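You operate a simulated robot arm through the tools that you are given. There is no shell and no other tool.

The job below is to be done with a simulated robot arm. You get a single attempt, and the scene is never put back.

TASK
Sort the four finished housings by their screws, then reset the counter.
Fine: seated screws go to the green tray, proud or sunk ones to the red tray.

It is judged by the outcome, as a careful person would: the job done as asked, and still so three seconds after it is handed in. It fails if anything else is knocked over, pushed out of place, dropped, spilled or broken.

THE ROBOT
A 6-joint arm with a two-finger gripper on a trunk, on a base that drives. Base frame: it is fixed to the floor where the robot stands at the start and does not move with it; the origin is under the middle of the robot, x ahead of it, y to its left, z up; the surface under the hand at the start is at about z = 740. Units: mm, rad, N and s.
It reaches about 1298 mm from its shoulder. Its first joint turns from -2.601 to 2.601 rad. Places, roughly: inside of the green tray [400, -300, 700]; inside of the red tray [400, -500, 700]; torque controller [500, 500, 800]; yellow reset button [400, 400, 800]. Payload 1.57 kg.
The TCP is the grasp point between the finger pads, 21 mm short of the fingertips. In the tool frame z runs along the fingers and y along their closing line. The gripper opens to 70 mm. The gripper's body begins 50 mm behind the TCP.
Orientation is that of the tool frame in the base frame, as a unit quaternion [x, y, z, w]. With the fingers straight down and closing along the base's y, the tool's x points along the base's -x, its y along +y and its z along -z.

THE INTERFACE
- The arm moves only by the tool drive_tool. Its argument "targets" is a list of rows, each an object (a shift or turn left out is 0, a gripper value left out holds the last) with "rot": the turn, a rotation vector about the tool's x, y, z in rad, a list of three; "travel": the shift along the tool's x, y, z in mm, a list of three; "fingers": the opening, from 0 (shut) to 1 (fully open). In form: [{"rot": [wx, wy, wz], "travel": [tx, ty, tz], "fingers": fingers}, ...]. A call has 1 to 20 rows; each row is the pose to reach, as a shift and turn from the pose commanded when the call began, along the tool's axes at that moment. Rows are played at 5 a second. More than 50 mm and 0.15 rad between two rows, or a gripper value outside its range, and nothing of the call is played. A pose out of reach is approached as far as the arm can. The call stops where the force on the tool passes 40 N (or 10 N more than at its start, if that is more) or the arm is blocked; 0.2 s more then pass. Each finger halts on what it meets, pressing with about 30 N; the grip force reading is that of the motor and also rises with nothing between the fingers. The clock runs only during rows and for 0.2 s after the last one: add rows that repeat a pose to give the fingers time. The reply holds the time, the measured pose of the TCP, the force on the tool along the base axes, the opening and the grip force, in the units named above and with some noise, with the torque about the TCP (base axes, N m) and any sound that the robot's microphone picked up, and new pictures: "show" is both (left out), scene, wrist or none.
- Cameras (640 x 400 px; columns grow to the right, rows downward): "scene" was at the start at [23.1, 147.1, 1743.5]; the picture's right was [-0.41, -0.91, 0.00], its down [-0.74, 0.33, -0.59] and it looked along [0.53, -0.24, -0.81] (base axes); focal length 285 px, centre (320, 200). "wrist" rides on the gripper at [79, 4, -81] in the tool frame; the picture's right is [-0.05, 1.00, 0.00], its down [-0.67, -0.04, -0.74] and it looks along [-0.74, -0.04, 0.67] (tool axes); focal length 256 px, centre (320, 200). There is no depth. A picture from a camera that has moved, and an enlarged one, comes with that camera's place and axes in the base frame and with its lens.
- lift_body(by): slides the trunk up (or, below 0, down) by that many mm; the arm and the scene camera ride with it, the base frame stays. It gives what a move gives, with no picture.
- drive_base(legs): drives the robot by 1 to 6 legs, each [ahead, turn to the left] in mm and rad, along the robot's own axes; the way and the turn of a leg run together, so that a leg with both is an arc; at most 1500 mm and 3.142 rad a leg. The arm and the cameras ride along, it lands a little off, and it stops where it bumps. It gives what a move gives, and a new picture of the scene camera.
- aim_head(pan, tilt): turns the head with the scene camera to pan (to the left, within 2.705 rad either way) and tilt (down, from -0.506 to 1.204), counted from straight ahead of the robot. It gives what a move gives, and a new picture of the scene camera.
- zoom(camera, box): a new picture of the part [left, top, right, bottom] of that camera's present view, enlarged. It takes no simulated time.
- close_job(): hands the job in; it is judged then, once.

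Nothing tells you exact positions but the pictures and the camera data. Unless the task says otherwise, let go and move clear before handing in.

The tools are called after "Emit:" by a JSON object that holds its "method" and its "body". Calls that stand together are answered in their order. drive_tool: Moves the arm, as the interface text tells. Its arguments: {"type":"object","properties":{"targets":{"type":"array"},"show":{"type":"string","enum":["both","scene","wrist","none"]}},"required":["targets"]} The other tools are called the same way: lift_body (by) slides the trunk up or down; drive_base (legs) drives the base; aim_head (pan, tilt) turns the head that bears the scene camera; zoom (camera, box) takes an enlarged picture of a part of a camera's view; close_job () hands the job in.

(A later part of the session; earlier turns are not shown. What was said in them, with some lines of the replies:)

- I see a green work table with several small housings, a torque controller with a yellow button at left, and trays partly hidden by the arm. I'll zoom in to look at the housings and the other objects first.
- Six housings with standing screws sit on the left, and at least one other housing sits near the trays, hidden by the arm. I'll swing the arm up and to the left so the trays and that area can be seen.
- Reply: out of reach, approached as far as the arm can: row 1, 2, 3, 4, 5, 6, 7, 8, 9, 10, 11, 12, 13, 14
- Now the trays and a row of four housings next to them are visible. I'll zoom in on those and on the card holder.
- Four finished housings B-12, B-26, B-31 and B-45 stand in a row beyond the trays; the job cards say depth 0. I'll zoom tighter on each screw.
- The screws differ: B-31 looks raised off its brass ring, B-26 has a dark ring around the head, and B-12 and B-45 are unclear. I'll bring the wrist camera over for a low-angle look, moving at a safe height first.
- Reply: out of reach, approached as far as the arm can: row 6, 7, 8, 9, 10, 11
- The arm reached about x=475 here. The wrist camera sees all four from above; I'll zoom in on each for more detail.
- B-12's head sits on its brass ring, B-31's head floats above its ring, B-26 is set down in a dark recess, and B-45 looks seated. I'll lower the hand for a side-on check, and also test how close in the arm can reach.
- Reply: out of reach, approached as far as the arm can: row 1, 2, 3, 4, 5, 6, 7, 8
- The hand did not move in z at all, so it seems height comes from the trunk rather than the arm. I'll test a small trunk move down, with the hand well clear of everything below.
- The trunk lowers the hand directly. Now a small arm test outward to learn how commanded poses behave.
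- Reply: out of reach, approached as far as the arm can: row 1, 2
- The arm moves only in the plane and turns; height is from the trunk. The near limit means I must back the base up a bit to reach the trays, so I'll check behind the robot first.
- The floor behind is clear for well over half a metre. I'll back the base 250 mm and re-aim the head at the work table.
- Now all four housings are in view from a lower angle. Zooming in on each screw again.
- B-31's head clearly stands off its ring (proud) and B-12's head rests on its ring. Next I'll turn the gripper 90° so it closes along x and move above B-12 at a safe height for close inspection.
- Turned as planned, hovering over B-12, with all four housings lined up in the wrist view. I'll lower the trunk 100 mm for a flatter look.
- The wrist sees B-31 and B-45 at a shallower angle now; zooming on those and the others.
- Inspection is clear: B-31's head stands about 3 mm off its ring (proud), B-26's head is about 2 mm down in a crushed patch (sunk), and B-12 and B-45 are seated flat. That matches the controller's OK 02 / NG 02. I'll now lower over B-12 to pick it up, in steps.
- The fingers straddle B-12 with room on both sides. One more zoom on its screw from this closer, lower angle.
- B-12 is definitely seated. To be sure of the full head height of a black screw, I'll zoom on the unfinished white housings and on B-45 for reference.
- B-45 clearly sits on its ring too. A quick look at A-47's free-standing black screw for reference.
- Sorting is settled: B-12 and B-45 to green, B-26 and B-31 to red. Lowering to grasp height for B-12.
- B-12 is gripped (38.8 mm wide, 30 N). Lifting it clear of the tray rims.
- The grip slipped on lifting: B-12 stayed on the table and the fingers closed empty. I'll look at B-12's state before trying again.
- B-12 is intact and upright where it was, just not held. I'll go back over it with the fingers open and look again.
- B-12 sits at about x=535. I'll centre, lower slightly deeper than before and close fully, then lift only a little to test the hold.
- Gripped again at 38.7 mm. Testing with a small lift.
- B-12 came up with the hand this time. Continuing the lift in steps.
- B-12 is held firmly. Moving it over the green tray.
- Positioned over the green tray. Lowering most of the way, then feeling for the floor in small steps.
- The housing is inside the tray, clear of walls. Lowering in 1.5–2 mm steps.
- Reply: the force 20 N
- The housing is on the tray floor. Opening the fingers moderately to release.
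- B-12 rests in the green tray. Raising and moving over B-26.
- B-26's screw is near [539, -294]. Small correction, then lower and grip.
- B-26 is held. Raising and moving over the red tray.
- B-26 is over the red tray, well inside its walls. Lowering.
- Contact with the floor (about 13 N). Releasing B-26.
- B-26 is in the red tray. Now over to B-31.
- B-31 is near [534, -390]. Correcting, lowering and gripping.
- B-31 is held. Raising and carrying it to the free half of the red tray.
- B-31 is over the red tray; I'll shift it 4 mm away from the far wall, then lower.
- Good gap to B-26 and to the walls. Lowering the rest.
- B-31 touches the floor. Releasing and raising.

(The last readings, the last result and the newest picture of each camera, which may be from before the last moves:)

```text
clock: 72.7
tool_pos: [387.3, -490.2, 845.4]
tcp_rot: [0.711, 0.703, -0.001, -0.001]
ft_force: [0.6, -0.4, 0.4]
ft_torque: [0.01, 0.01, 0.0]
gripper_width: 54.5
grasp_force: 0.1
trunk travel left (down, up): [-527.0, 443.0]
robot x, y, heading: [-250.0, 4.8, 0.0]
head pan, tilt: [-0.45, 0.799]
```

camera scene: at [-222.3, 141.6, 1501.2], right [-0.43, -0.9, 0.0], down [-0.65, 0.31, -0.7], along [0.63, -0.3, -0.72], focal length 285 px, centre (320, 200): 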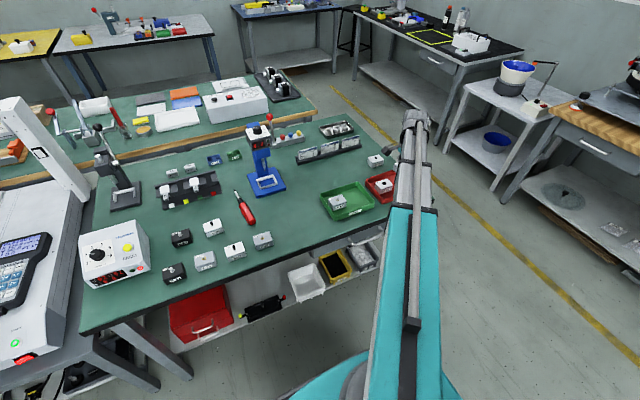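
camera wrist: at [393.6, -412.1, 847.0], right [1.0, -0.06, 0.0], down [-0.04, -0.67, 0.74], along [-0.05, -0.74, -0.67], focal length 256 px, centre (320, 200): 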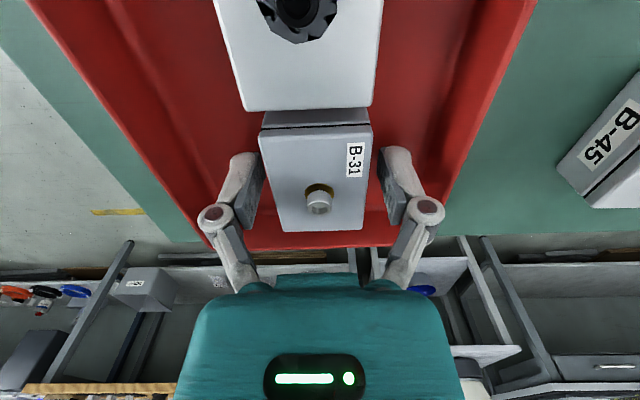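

Now over to B-45, near [537, -486].

Emit:
{"method": "drive_tool", "body": {"targets": [{"travel": [1, 30, 0], "fingers": 0.9}, {"travel": [2, 60, 0], "fingers": 1}, {"travel": [3, 90, 0], "fingers": 1}, {"travel": [5, 120, 0], "fingers": 1}, {"travel": [6, 149, 0], "fingers": 1}, {"travel": [6, 149, 0], "fingers": 1}]}}

```text
clock: 74.0
tool_pos: [536.8, -484.7, 846.1]
tcp_rot: [0.711, 0.704, -0.001, -0.001]
ft_force: [0.0, 0.4, 0.1]
ft_torque: [-0.01, 0.03, -0.02]
gripper_width: 70.1
grasp_force: 0.1
trunk travel left (down, up): [-527.0, 443.0]
robot x, y, heading: [-251.0, 6.8, 0.006]
head pan, tilt: [-0.45, 0.799]
camera scene: at [-221.9, 141.8, 1511.7], right [-0.43, -0.9, 0.0], down [-0.65, 0.31, -0.7], along [0.63, -0.3, -0.72], focal length 285 px, centre (320, 200)
camera wrist: at [543.3, -406.6, 926.9], right [1.0, -0.06, 0.0], down [-0.04, -0.67, 0.74], along [-0.05, -0.74, -0.67], focal length 256 px, centre (320, 200)
```

scene: 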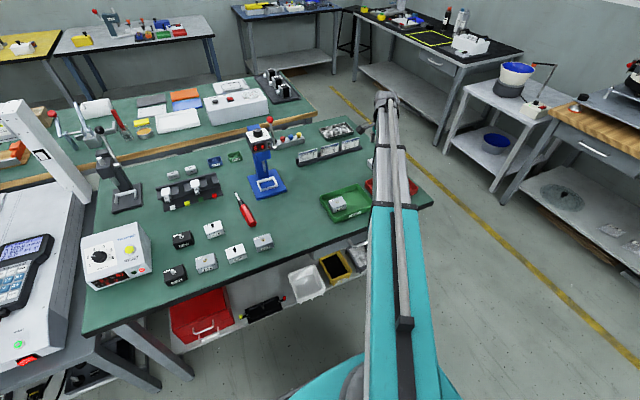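
wrist: 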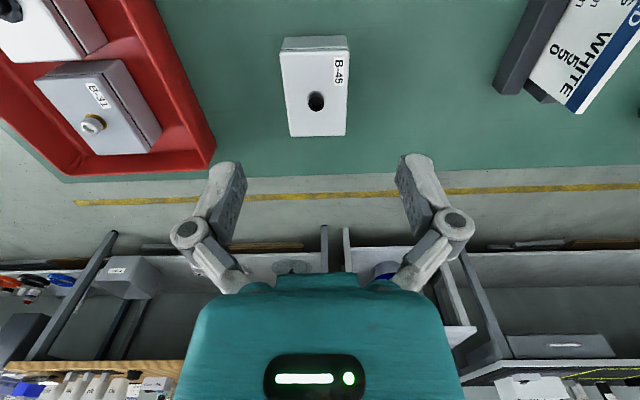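

B-45 is centred. Lowering and gripping.

Emit:
{"method": "lift_body", "body": {"by": -83}}

Emit:
{"method": "drive_tool", "body": {"targets": [{"fingers": 0.7}, {"fingers": 0.3}, {"fingers": 0}, {"fingers": 0}, {"fingers": 0}, {"fingers": 0}, {"fingers": 0}, {"fingers": 0}], "show": "wrist"}}

Emit:
{"method": "lift_body", "body": {"by": 8}}

```text
clock: 75.2
tool_pos: [537.1, -485.2, 763.2]
tcp_rot: [0.711, 0.703, 0.0, 0.0]
ft_force: [-0.1, 0.0, -0.1]
ft_torque: [0.01, 0.03, 0.01]
gripper_width: 69.9
grasp_force: 0.0
trunk travel left (down, up): [-444.0, 526.0]
robot x, y, heading: [-250.9, 7.5, 0.004]
head pan, tilt: [-0.45, 0.799]
```

```text
clock: 77.0
tool_pos: [537.8, -485.1, 763.0]
tcp_rot: [0.711, 0.703, 0.0, 0.001]
ft_force: [-1.3, -1.4, 2.4]
ft_torque: [-0.03, 0.0, -0.05]
gripper_width: 39.3
grasp_force: 30.1
trunk travel left (down, up): [-444.0, 526.0]
robot x, y, heading: [-253.1, 5.2, 0.003]
head pan, tilt: [-0.45, 0.799]
camera wrist: at [542.7, -406.7, 844.3], right [1.0, -0.06, 0.0], down [-0.04, -0.67, 0.74], along [-0.05, -0.74, -0.67], focal length 256 px, centre (320, 200)
```

wrist: 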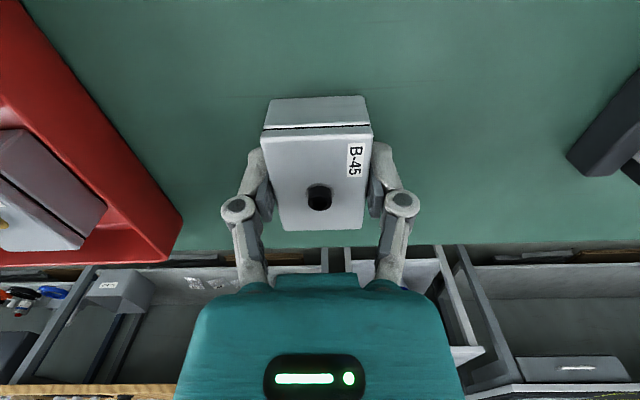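

```text
clock: 77.6
tool_pos: [536.6, -485.0, 771.2]
tcp_rot: [0.711, 0.703, -0.001, -0.001]
ft_force: [0.4, -0.4, -0.7]
ft_torque: [0.01, 0.02, -0.02]
gripper_width: 39.2
grasp_force: 29.3
trunk travel left (down, up): [-452.0, 518.0]
robot x, y, heading: [-249.6, 0.8, 0.003]
head pan, tilt: [-0.45, 0.799]
```

B-45 is held. Raising and carrying it to the free half of the green tray.

Emit:
{"method": "lift_body", "body": {"by": 25}}

Emit:
{"method": "lift_body", "body": {"by": 40}}

Emit:
{"method": "drive_tool", "body": {"targets": [{"travel": [27, -22, 0]}, {"travel": [54, -43, 0]}, {"travel": [81, -65, 0]}, {"travel": [108, -86, 0]}, {"travel": [135, -108, 0]}, {"travel": [162, -130, 0]}, {"travel": [189, -151, 0]}, {"travel": [189, -151, 0]}]}}

```text
clock: 78.3
tool_pos: [537.8, -485.1, 795.5]
tcp_rot: [0.711, 0.703, -0.001, -0.001]
ft_force: [-0.4, -0.4, -0.7]
ft_torque: [-0.01, -0.01, -0.02]
gripper_width: 39.3
grasp_force: 29.6
trunk travel left (down, up): [-477.0, 493.0]
robot x, y, heading: [-251.3, 4.5, 0.001]
head pan, tilt: [-0.45, 0.799]
```

```text
clock: 79.2
tool_pos: [536.3, -485.5, 835.7]
tcp_rot: [0.711, 0.703, 0.0, 0.0]
ft_force: [0.8, -0.4, -1.5]
ft_torque: [-0.03, 0.0, -0.03]
gripper_width: 39.6
grasp_force: 30.3
trunk travel left (down, up): [-517.0, 453.0]
robot x, y, heading: [-250.6, 4.3, 0.004]
head pan, tilt: [-0.45, 0.799]
```

```text
clock: 81.0
tool_pos: [387.0, -295.9, 835.8]
tcp_rot: [0.711, 0.704, 0.0, -0.001]
ft_force: [-0.1, 0.7, 0.1]
ft_torque: [0.0, 0.0, -0.01]
gripper_width: 39.5
grasp_force: 30.2
trunk travel left (down, up): [-517.0, 453.0]
robot x, y, heading: [-249.7, 2.4, 0.001]
head pan, tilt: [-0.45, 0.799]
camera scene: at [-222.3, 141.9, 1501.7], right [-0.43, -0.9, 0.0], down [-0.65, 0.31, -0.7], along [0.63, -0.3, -0.72], focal length 285 px, centre (320, 200)
camera wrist: at [393.0, -217.0, 917.1], right [1.0, -0.06, 0.0], down [-0.04, -0.67, 0.74], along [-0.05, -0.74, -0.67], focal length 256 px, centre (320, 200)
```

scene: 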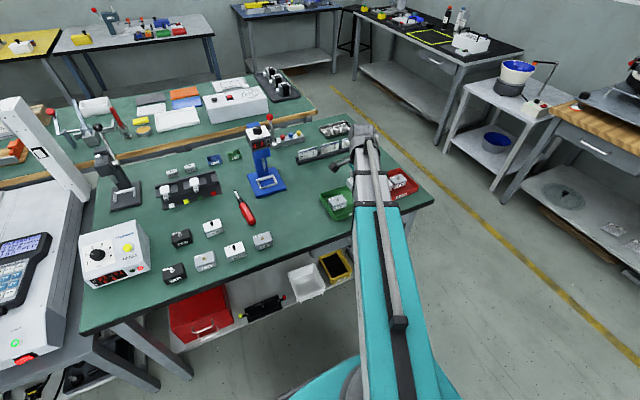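
wrist: 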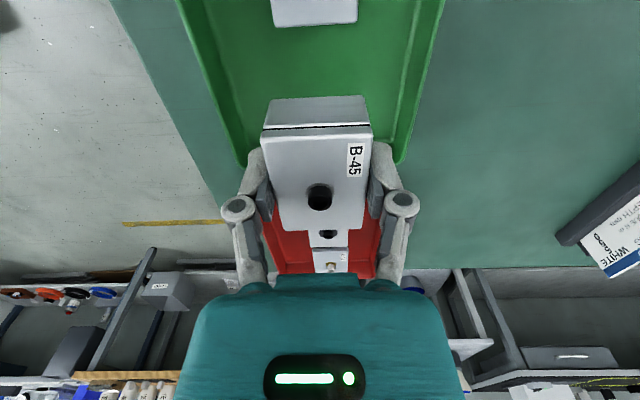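

Above the free half of the green tray with good gaps. Lowering.

Emit:
{"method": "lift_body", "body": {"by": -60}}

Emit:
{"method": "zoom", "body": {"camera": "wrist", "box": [120, 0, 520, 280]}}

```text
clock: 82.0
tool_pos: [386.2, -295.9, 775.0]
tcp_rot: [0.711, 0.703, 0.0, -0.001]
ft_force: [-0.4, -1.0, -0.4]
ft_torque: [0.04, -0.02, 0.03]
gripper_width: 39.2
grasp_force: 29.9
trunk travel left (down, up): [-457.0, 513.0]
robot x, y, heading: [-249.4, 3.8, 0.004]
head pan, tilt: [-0.45, 0.799]
```

```text
1.43 times, centred on (320, 140) of wrist
camera zoom: at [393.1, -217.1, 857.0], right [1.0, -0.06, 0.0], down [-0.04, -0.67, 0.74], along [-0.05, -0.74, -0.67], focal length 366 px, centre (320, 286)
```

zoom: 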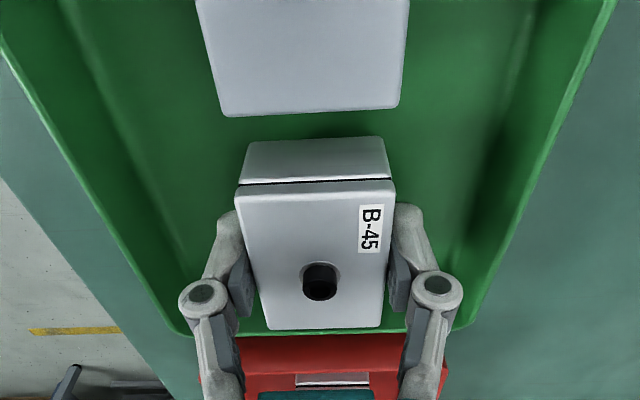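

Emit:
{"method": "lift_body", "body": {"by": -7}}

Emit:
{"method": "lift_body", "body": {"by": -1.5}}

Emit:
{"method": "lift_body", "body": {"by": -1}}

```text
clock: 82.5
tool_pos: [387.1, -295.7, 768.9]
tcp_rot: [0.711, 0.703, 0.0, 0.0]
ft_force: [1.0, 0.6, -1.4]
ft_torque: [0.02, 0.04, 0.0]
gripper_width: 39.2
grasp_force: 30.0
trunk travel left (down, up): [-450.0, 520.0]
robot x, y, heading: [-249.3, 5.2, 0.003]
head pan, tilt: [-0.45, 0.799]
```

```text
clock: 83.0
tool_pos: [387.1, -295.3, 767.8]
tcp_rot: [0.711, 0.704, 0.0, -0.001]
ft_force: [0.1, -0.6, -0.8]
ft_torque: [-0.02, 0.01, 0.02]
gripper_width: 39.2
grasp_force: 29.8
trunk travel left (down, up): [-449.0, 521.0]
robot x, y, heading: [-249.3, 5.1, 0.001]
head pan, tilt: [-0.45, 0.799]
```

```text
clock: 83.5
tool_pos: [387.0, -294.7, 767.2]
tcp_rot: [0.711, 0.703, 0.0, 0.0]
ft_force: [3.1, -0.9, 11.3]
ft_torque: [0.0, -0.03, -0.02]
gripper_width: 39.4
grasp_force: 30.2
trunk travel left (down, up): [-448.0, 522.0]
robot x, y, heading: [-249.8, 5.5, 0.0]
head pan, tilt: [-0.45, 0.799]
```

B-45 has touched down in the green tray. Releasing and raising well clear.

Emit:
{"method": "drive_tool", "body": {"targets": [{"fingers": 0.65}, {"fingers": 0.75}, {"fingers": 0.78}, {"fingers": 0.78}], "show": "wrist"}}

Emit:
{"method": "lift_body", "body": {"by": 80}}

Emit:
{"method": "lift_body", "body": {"by": 170}}

Emit:
{"method": "zoom", "body": {"camera": "wrist", "box": [0, 0, 640, 400]}}

```text
clock: 84.5
tool_pos: [386.7, -296.3, 765.5]
tcp_rot: [0.711, 0.703, -0.001, -0.001]
ft_force: [1.1, -0.1, -0.3]
ft_torque: [-0.01, -0.05, 0.01]
gripper_width: 54.6
grasp_force: 0.1
trunk travel left (down, up): [-448.0, 522.0]
robot x, y, heading: [-249.5, 4.8, -0.002]
head pan, tilt: [-0.45, 0.799]
camera wrist: at [393.1, -217.1, 847.6], right [1.0, -0.06, 0.0], down [-0.04, -0.67, 0.74], along [-0.05, -0.74, -0.67], focal length 256 px, centre (320, 200)
```

wrist: 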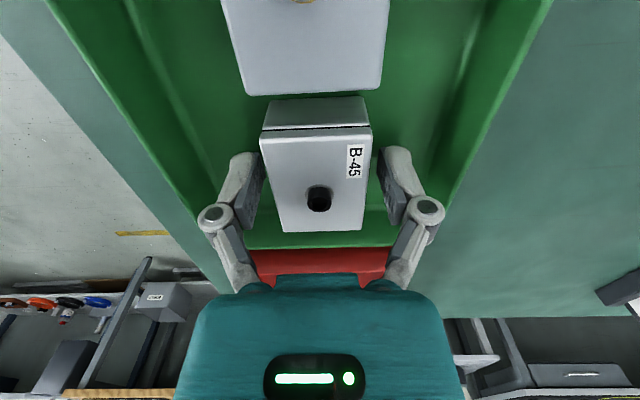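

```text
clock: 85.7
tool_pos: [387.5, -295.5, 845.4]
tcp_rot: [0.711, 0.703, -0.001, 0.0]
ft_force: [0.2, -0.4, 0.6]
ft_torque: [0.01, 0.0, 0.0]
gripper_width: 54.5
grasp_force: 0.1
trunk travel left (down, up): [-528.0, 442.0]
robot x, y, heading: [-253.4, 3.1, 0.005]
head pan, tilt: [-0.45, 0.799]
```

```text
clock: 87.6
tool_pos: [387.6, -295.2, 1016.2]
tcp_rot: [0.711, 0.703, 0.0, 0.0]
ft_force: [-0.6, -1.0, -0.2]
ft_torque: [-0.01, -0.01, 0.05]
gripper_width: 54.5
grasp_force: 0.1
trunk travel left (down, up): [-698.0, 272.0]
robot x, y, heading: [-252.6, 7.3, 0.006]
head pan, tilt: [-0.45, 0.799]
```

```text
1.00 times, centred on (320, 200) of wrist (not enlarged: the box is as wide or as high as the picture)
camera zoom: at [393.1, -217.1, 1097.5], right [1.0, -0.06, 0.0], down [-0.04, -0.67, 0.74], along [-0.05, -0.74, -0.67], focal length 256 px, centre (320, 200)
```

zoom: 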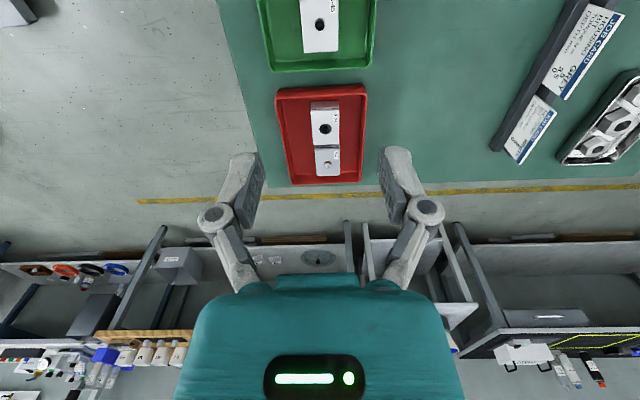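

All four housings are in their trays. Now the head turns to the torque controller and its yellow reset button.

Emit:
{"method": "aim_head", "body": {"pan": 0.3, "tilt": 0.85}}

```text
clock: 88.7
tool_pos: [388.2, -295.8, 1017.8]
tcp_rot: [0.711, 0.703, -0.001, 0.0]
ft_force: [-0.6, 0.7, 0.4]
ft_torque: [0.0, 0.0, 0.0]
gripper_width: 54.5
grasp_force: 0.1
trunk travel left (down, up): [-698.0, 272.0]
robot x, y, heading: [-251.1, 2.4, 0.0]
head pan, tilt: [0.3, 0.85]
camera scene: at [-220.2, 200.0, 1678.2], right [0.3, -0.96, 0.0], down [-0.72, -0.22, -0.66], along [0.63, 0.2, -0.75], focal length 285 px, centre (320, 200)
```

scene: 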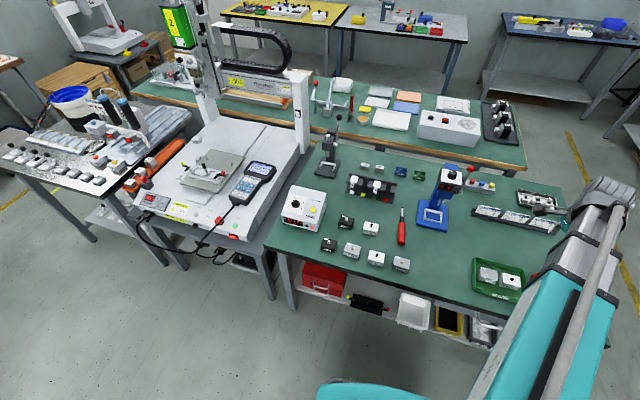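

Emit:
{"method": "zoom", "body": {"camera": "scene", "box": [276, 180, 332, 235]}}

Emit:
{"method": "zoom", "body": {"camera": "scene", "box": [298, 195, 330, 215]}}

Emit:
{"method": "zoom", "body": {"camera": "scene", "box": [270, 110, 420, 280]}}

```text
7.27 times, centred on (304, 208) of scene
camera zoom: at [-220.2, 200.0, 1678.2], right [0.3, -0.96, 0.0], down [-0.72, -0.22, -0.66], along [0.63, 0.2, -0.75], focal length 2071 px, centre (436, 146)
```

zoom: 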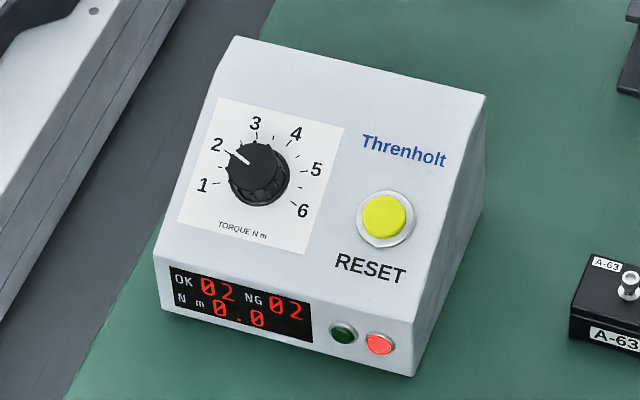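

```text
16.00 times, centred on (314, 205) of scene
camera zoom: at [-220.2, 200.0, 1678.2], right [0.3, -0.96, 0.0], down [-0.72, -0.22, -0.66], along [0.63, 0.2, -0.75], focal length 4557 px, centre (416, 120)
```

zoom: 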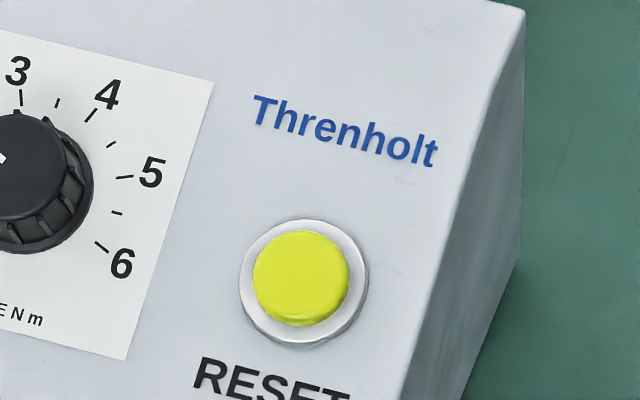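

```text
2.35 times, centred on (345, 195) of scene
camera zoom: at [-220.2, 200.0, 1678.2], right [0.3, -0.96, 0.0], down [-0.72, -0.22, -0.66], along [0.63, 0.2, -0.75], focal length 670 px, centre (261, 212)
```

zoom: 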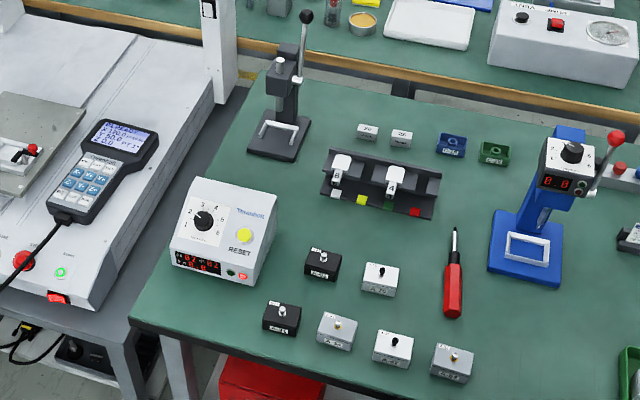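

The display still reads OK 02 / NG 02, and triangulating the two views puts the yellow button top at about [445, 435, 818] on a face sloping toward the robot. I'll carry the closed gripper across at height to just over it.

Emit:
{"method": "drive_tool", "body": {"targets": [{"travel": [40, 2, 0], "fingers": 0.4}, {"travel": [81, 5, 0], "fingers": 0.2}, {"travel": [122, 7, 0], "fingers": 0}, {"travel": [162, 9, 0], "fingers": 0}, {"travel": [203, 11, 0], "fingers": 0}, {"travel": [244, 14, 0], "fingers": 0}, {"travel": [284, 16, 0], "fingers": 0}, {"travel": [325, 18, 0], "fingers": 0}, {"travel": [365, 21, 0], "fingers": 0}, {"travel": [406, 23, 0], "fingers": 0}, {"travel": [447, 25, 0], "fingers": 0}, {"travel": [487, 27, 0], "fingers": 0}, {"travel": [528, 30, 0], "fingers": 0}, {"travel": [569, 32, 0], "fingers": 0}, {"travel": [609, 34, 0], "fingers": 0}, {"travel": [650, 37, 0], "fingers": 0}, {"travel": [690, 39, 0], "fingers": 0}, {"travel": [731, 41, 0], "fingers": 0}, {"travel": [731, 41, 0], "fingers": 0}]}}

```text
clock: 92.7
tool_pos: [435.2, 435.5, 1014.6]
tcp_rot: [0.711, 0.704, -0.001, -0.001]
ft_force: [0.3, -0.3, -0.6]
ft_torque: [-0.01, -0.03, -0.03]
gripper_width: 0.0
grasp_force: 28.0
out of reach, approached as far as the arm can: row 15, 16, 18
trunk travel left (down, up): [-698.0, 272.0]
robot x, y, heading: [-251.2, 4.5, -0.003]
head pan, tilt: [0.3, 0.85]
camera scene: at [-220.2, 200.6, 1678.1], right [0.3, -0.95, 0.0], down [-0.72, -0.22, -0.66], along [0.63, 0.2, -0.75], focal length 285 px, centre (320, 200)
camera wrist: at [441.1, 513.4, 1097.4], right [1.0, -0.06, 0.0], down [-0.04, -0.67, 0.74], along [-0.05, -0.74, -0.67], focal length 256 px, centre (320, 200)
```

scene: 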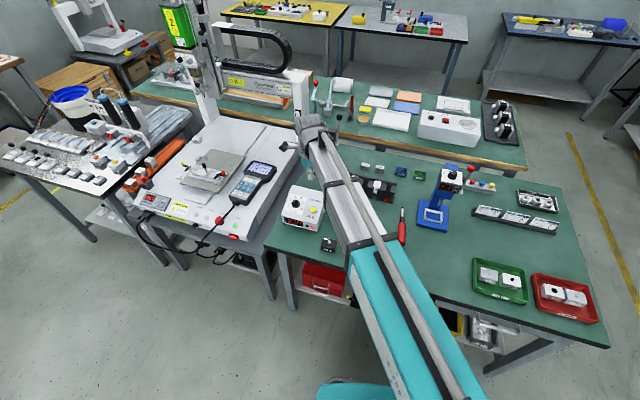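
wrist: 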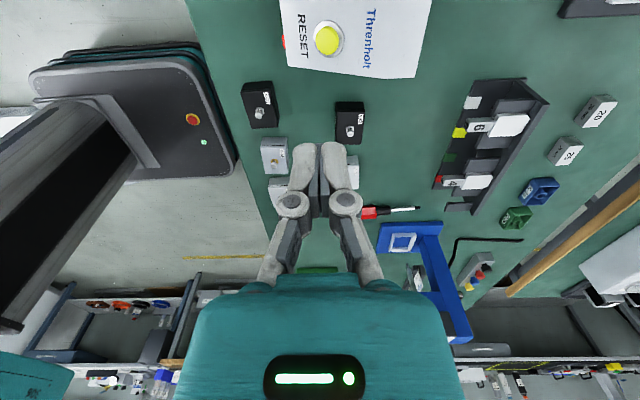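

The button appears at about [444, 434] from the wrist too, so the fingertips are lined up. Lowering most of the way.

Emit:
{"method": "lift_body", "body": {"by": -150}}

Emit:
{"method": "zoom", "body": {"camera": "wrist", "box": [160, 0, 480, 280]}}

Emit:
{"method": "zoom", "body": {"camera": "scene", "box": [250, 100, 390, 250]}}

```text
clock: 94.5
tool_pos: [433.4, 434.1, 866.9]
tcp_rot: [0.71, 0.704, 0.0, -0.001]
ft_force: [0.7, 0.4, -0.2]
ft_torque: [-0.02, -0.02, -0.01]
gripper_width: 0.0
grasp_force: 28.6
trunk travel left (down, up): [-548.0, 422.0]
robot x, y, heading: [-249.9, 6.0, -0.0]
head pan, tilt: [0.3, 0.85]
```

```text
1.43 times, centred on (320, 140) of wrist
camera zoom: at [441.0, 513.0, 947.6], right [1.0, -0.06, 0.0], down [-0.04, -0.67, 0.74], along [-0.05, -0.74, -0.67], focal length 366 px, centre (320, 286)
```

zoom: 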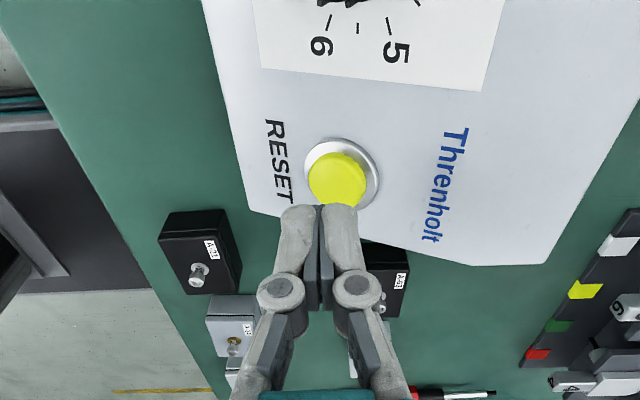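

```text
2.67 times, centred on (320, 175) of scene
camera zoom: at [-220.3, 200.1, 1528.2], right [0.3, -0.95, 0.0], down [-0.72, -0.22, -0.66], along [0.63, 0.2, -0.75], focal length 760 px, centre (320, 267)
```

zoom: 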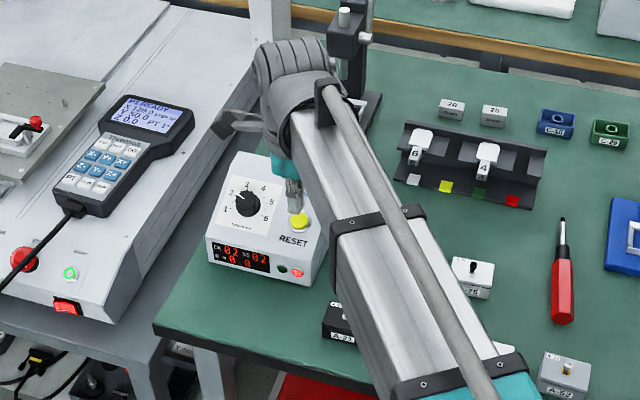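

Fingertips are right above the button with about 25 mm to go. Continuing down, then in small steps with force checks.

Emit:
{"method": "lift_body", "body": {"by": -18}}

Emit:
{"method": "zoom", "body": {"camera": "wrist", "box": [240, 80, 400, 200]}}

Emit:
{"method": "lift_body", "body": {"by": -3}}

Emit:
{"method": "lift_body", "body": {"by": -2}}

```text
clock: 95.1
tool_pos: [434.7, 434.2, 848.0]
tcp_rot: [0.711, 0.703, 0.0, 0.0]
ft_force: [-0.3, 0.0, -0.8]
ft_torque: [0.02, 0.02, 0.03]
gripper_width: 0.0
grasp_force: 28.6
trunk travel left (down, up): [-530.0, 440.0]
robot x, y, heading: [-253.9, 7.7, 0.001]
head pan, tilt: [0.3, 0.85]
```

```text
3.33 times, centred on (320, 140) of wrist
camera zoom: at [440.9, 513.0, 929.5], right [1.0, -0.06, 0.0], down [-0.04, -0.67, 0.74], along [-0.05, -0.74, -0.67], focal length 853 px, centre (320, 400)
```

zoom: 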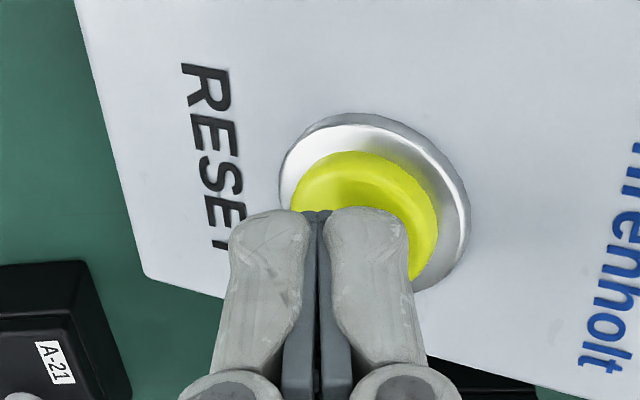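

```text
clock: 95.6
tool_pos: [434.6, 434.0, 845.2]
tcp_rot: [0.711, 0.703, -0.001, 0.0]
ft_force: [0.5, -0.1, -0.2]
ft_torque: [-0.02, 0.01, -0.02]
gripper_width: 0.0
grasp_force: 28.7
trunk travel left (down, up): [-527.0, 443.0]
robot x, y, heading: [-252.3, -0.1, 0.005]
head pan, tilt: [0.3, 0.85]
```

```text
clock: 96.2
tool_pos: [435.4, 434.6, 843.3]
tcp_rot: [0.711, 0.703, -0.001, -0.001]
ft_force: [-0.6, -0.7, 1.1]
ft_torque: [0.0, -0.01, 0.01]
gripper_width: 0.0
grasp_force: 28.8
trunk travel left (down, up): [-525.0, 445.0]
robot x, y, heading: [-252.8, 3.5, -0.001]
head pan, tilt: [0.3, 0.85]
```

Nearly touching. Continuing in 1 mm steps.

Emit:
{"method": "lift_body", "body": {"by": -1}}

Emit:
{"method": "lift_body", "body": {"by": -1}}

Emit:
{"method": "zoom", "body": {"camera": "scene", "box": [290, 180, 330, 215]}}

```text
clock: 96.7
tool_pos: [433.9, 434.0, 842.3]
tcp_rot: [0.711, 0.703, -0.001, 0.0]
ft_force: [-1.0, -0.1, 0.9]
ft_torque: [0.03, 0.0, -0.02]
gripper_width: 0.0
grasp_force: 28.6
trunk travel left (down, up): [-524.0, 446.0]
robot x, y, heading: [-247.7, 3.1, 0.0]
head pan, tilt: [0.3, 0.85]
```

```text
clock: 97.2
tool_pos: [434.4, 435.1, 842.3]
tcp_rot: [0.711, 0.703, -0.001, -0.001]
ft_force: [-0.9, -1.3, 1.4]
ft_torque: [0.01, -0.01, 0.0]
gripper_width: 0.1
grasp_force: 28.6
trunk travel left (down, up): [-523.0, 447.0]
robot x, y, heading: [-247.8, 7.8, 0.004]
head pan, tilt: [0.3, 0.85]
heard: click
```

```text
11.43 times, centred on (310, 198) of scene
camera zoom: at [-220.6, 200.0, 1503.2], right [0.3, -0.95, 0.0], down [-0.72, -0.22, -0.66], along [0.63, 0.2, -0.75], focal length 3255 px, centre (434, 229)
```

zoom: 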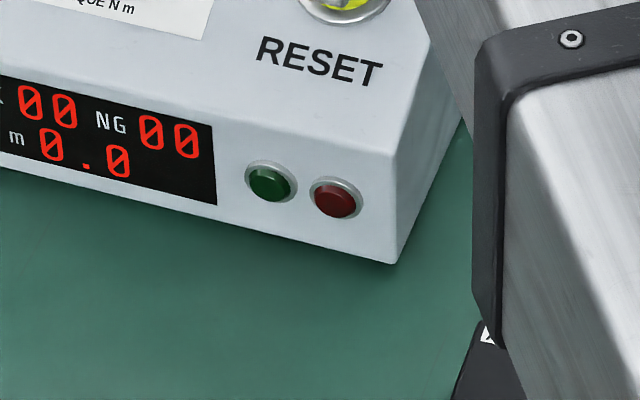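

A click was heard and the display now shows OK 00 / NG 00. Raising the hand clear and checking everything.

Emit:
{"method": "lift_body", "body": {"by": 30}}

Emit:
{"method": "lift_body", "body": {"by": 160}}

Emit:
{"method": "zoom", "body": {"camera": "scene", "box": [250, 120, 450, 280]}}

Emit:
{"method": "zoom", "body": {"camera": "scene", "box": [440, 240, 620, 350]}}

Emit:
{"method": "zoom", "body": {"camera": "scene", "box": [276, 180, 332, 235]}}

```text
clock: 97.9
tool_pos: [436.0, 433.9, 871.4]
tcp_rot: [0.711, 0.704, 0.0, 0.0]
ft_force: [-0.2, 0.1, 0.1]
ft_torque: [-0.01, -0.02, 0.01]
gripper_width: 0.0
grasp_force: 28.5
trunk travel left (down, up): [-553.0, 417.0]
robot x, y, heading: [-248.0, 2.9, 0.001]
head pan, tilt: [0.3, 0.85]
```

```text
clock: 99.8
tool_pos: [435.3, 435.5, 1030.9]
tcp_rot: [0.711, 0.703, -0.001, -0.002]
ft_force: [-0.1, 0.5, 0.8]
ft_torque: [-0.03, 0.02, 0.0]
gripper_width: 0.1
grasp_force: 28.7
trunk travel left (down, up): [-713.0, 257.0]
robot x, y, heading: [-251.0, 6.0, 0.002]
head pan, tilt: [0.3, 0.85]
```

```text
2.50 times, centred on (350, 200) of scene
camera zoom: at [-220.1, 200.2, 1693.1], right [0.3, -0.95, 0.0], down [-0.72, -0.22, -0.66], along [0.63, 0.2, -0.75], focal length 712 px, centre (245, 200)
```

zoom: 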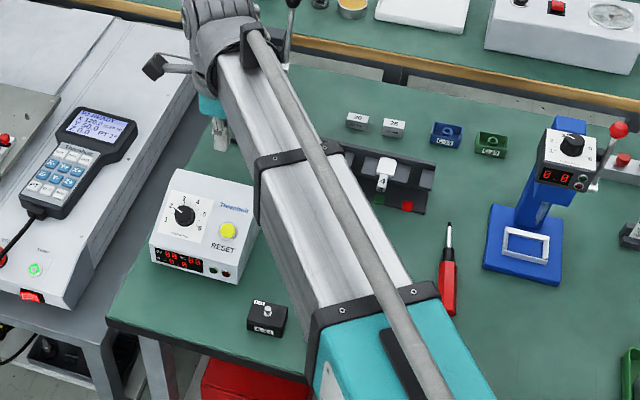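

```text
3.56 times, centred on (530, 295) of scene
camera zoom: at [-220.1, 200.2, 1693.1], right [0.3, -0.95, 0.0], down [-0.72, -0.22, -0.66], along [0.63, 0.2, -0.75], focal length 1013 px, centre (-427, -138)
```

zoom: 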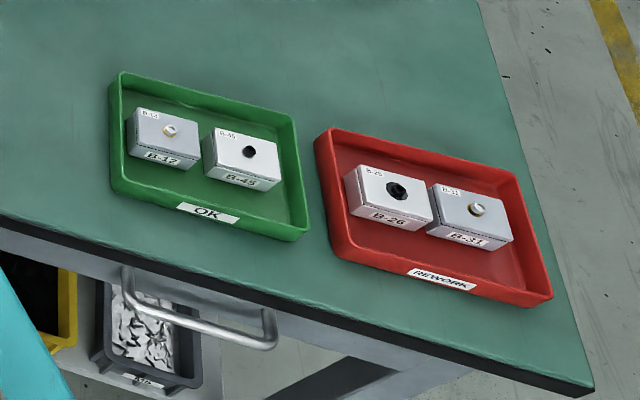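

```text
7.27 times, centred on (304, 208) of scene
camera zoom: at [-220.1, 200.2, 1693.1], right [0.3, -0.95, 0.0], down [-0.72, -0.22, -0.66], along [0.63, 0.2, -0.75], focal length 2071 px, centre (436, 146)
```

zoom: 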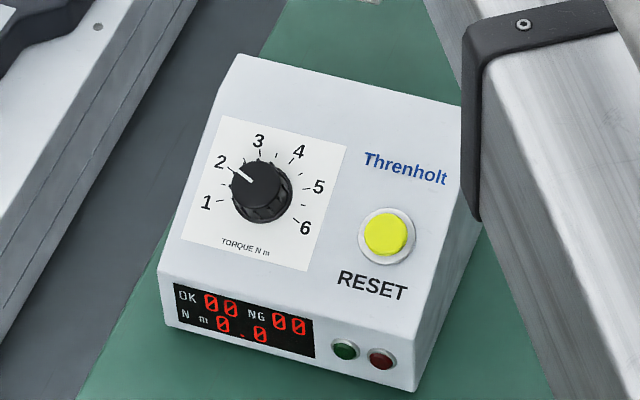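

B-12 and B-45 are in the green OK tray, B-26 and B-31 in the red REWORK tray. The counter reads 00 / 00, and the hand is clear and empty, so I'm handing the job in.

Emit:
{"method": "close_job", "body": {}}

```text
The job is handed in.
```

The four housings are sorted, the counter is reset, and I've handed the job in.

| Housing | Screw | Tray |
|---|---|---|
| B-12 | seated | green (OK) |
| B-45 | seated | green (OK) |
| B-26 | sunk, about 2 mm low in a dark, apparently crushed patch | red (REWORK) |
| B-31 | proud, about 3 mm above its ring | red (REWORK) |

I judged the screws from close-up camera views. Before the reset the controller showed OK 02 and NG 02, which matches this split.

I pressed the yellow reset button once. It clicked and the display went to OK 00 and NG 00.

My first grip on B-12 slipped as I lifted. The housing stayed upright on the table, and I picked it up on the second try. To reach the trays I backed the robot up about 250 mm. It is still there, with the hand empty and clear of the table.
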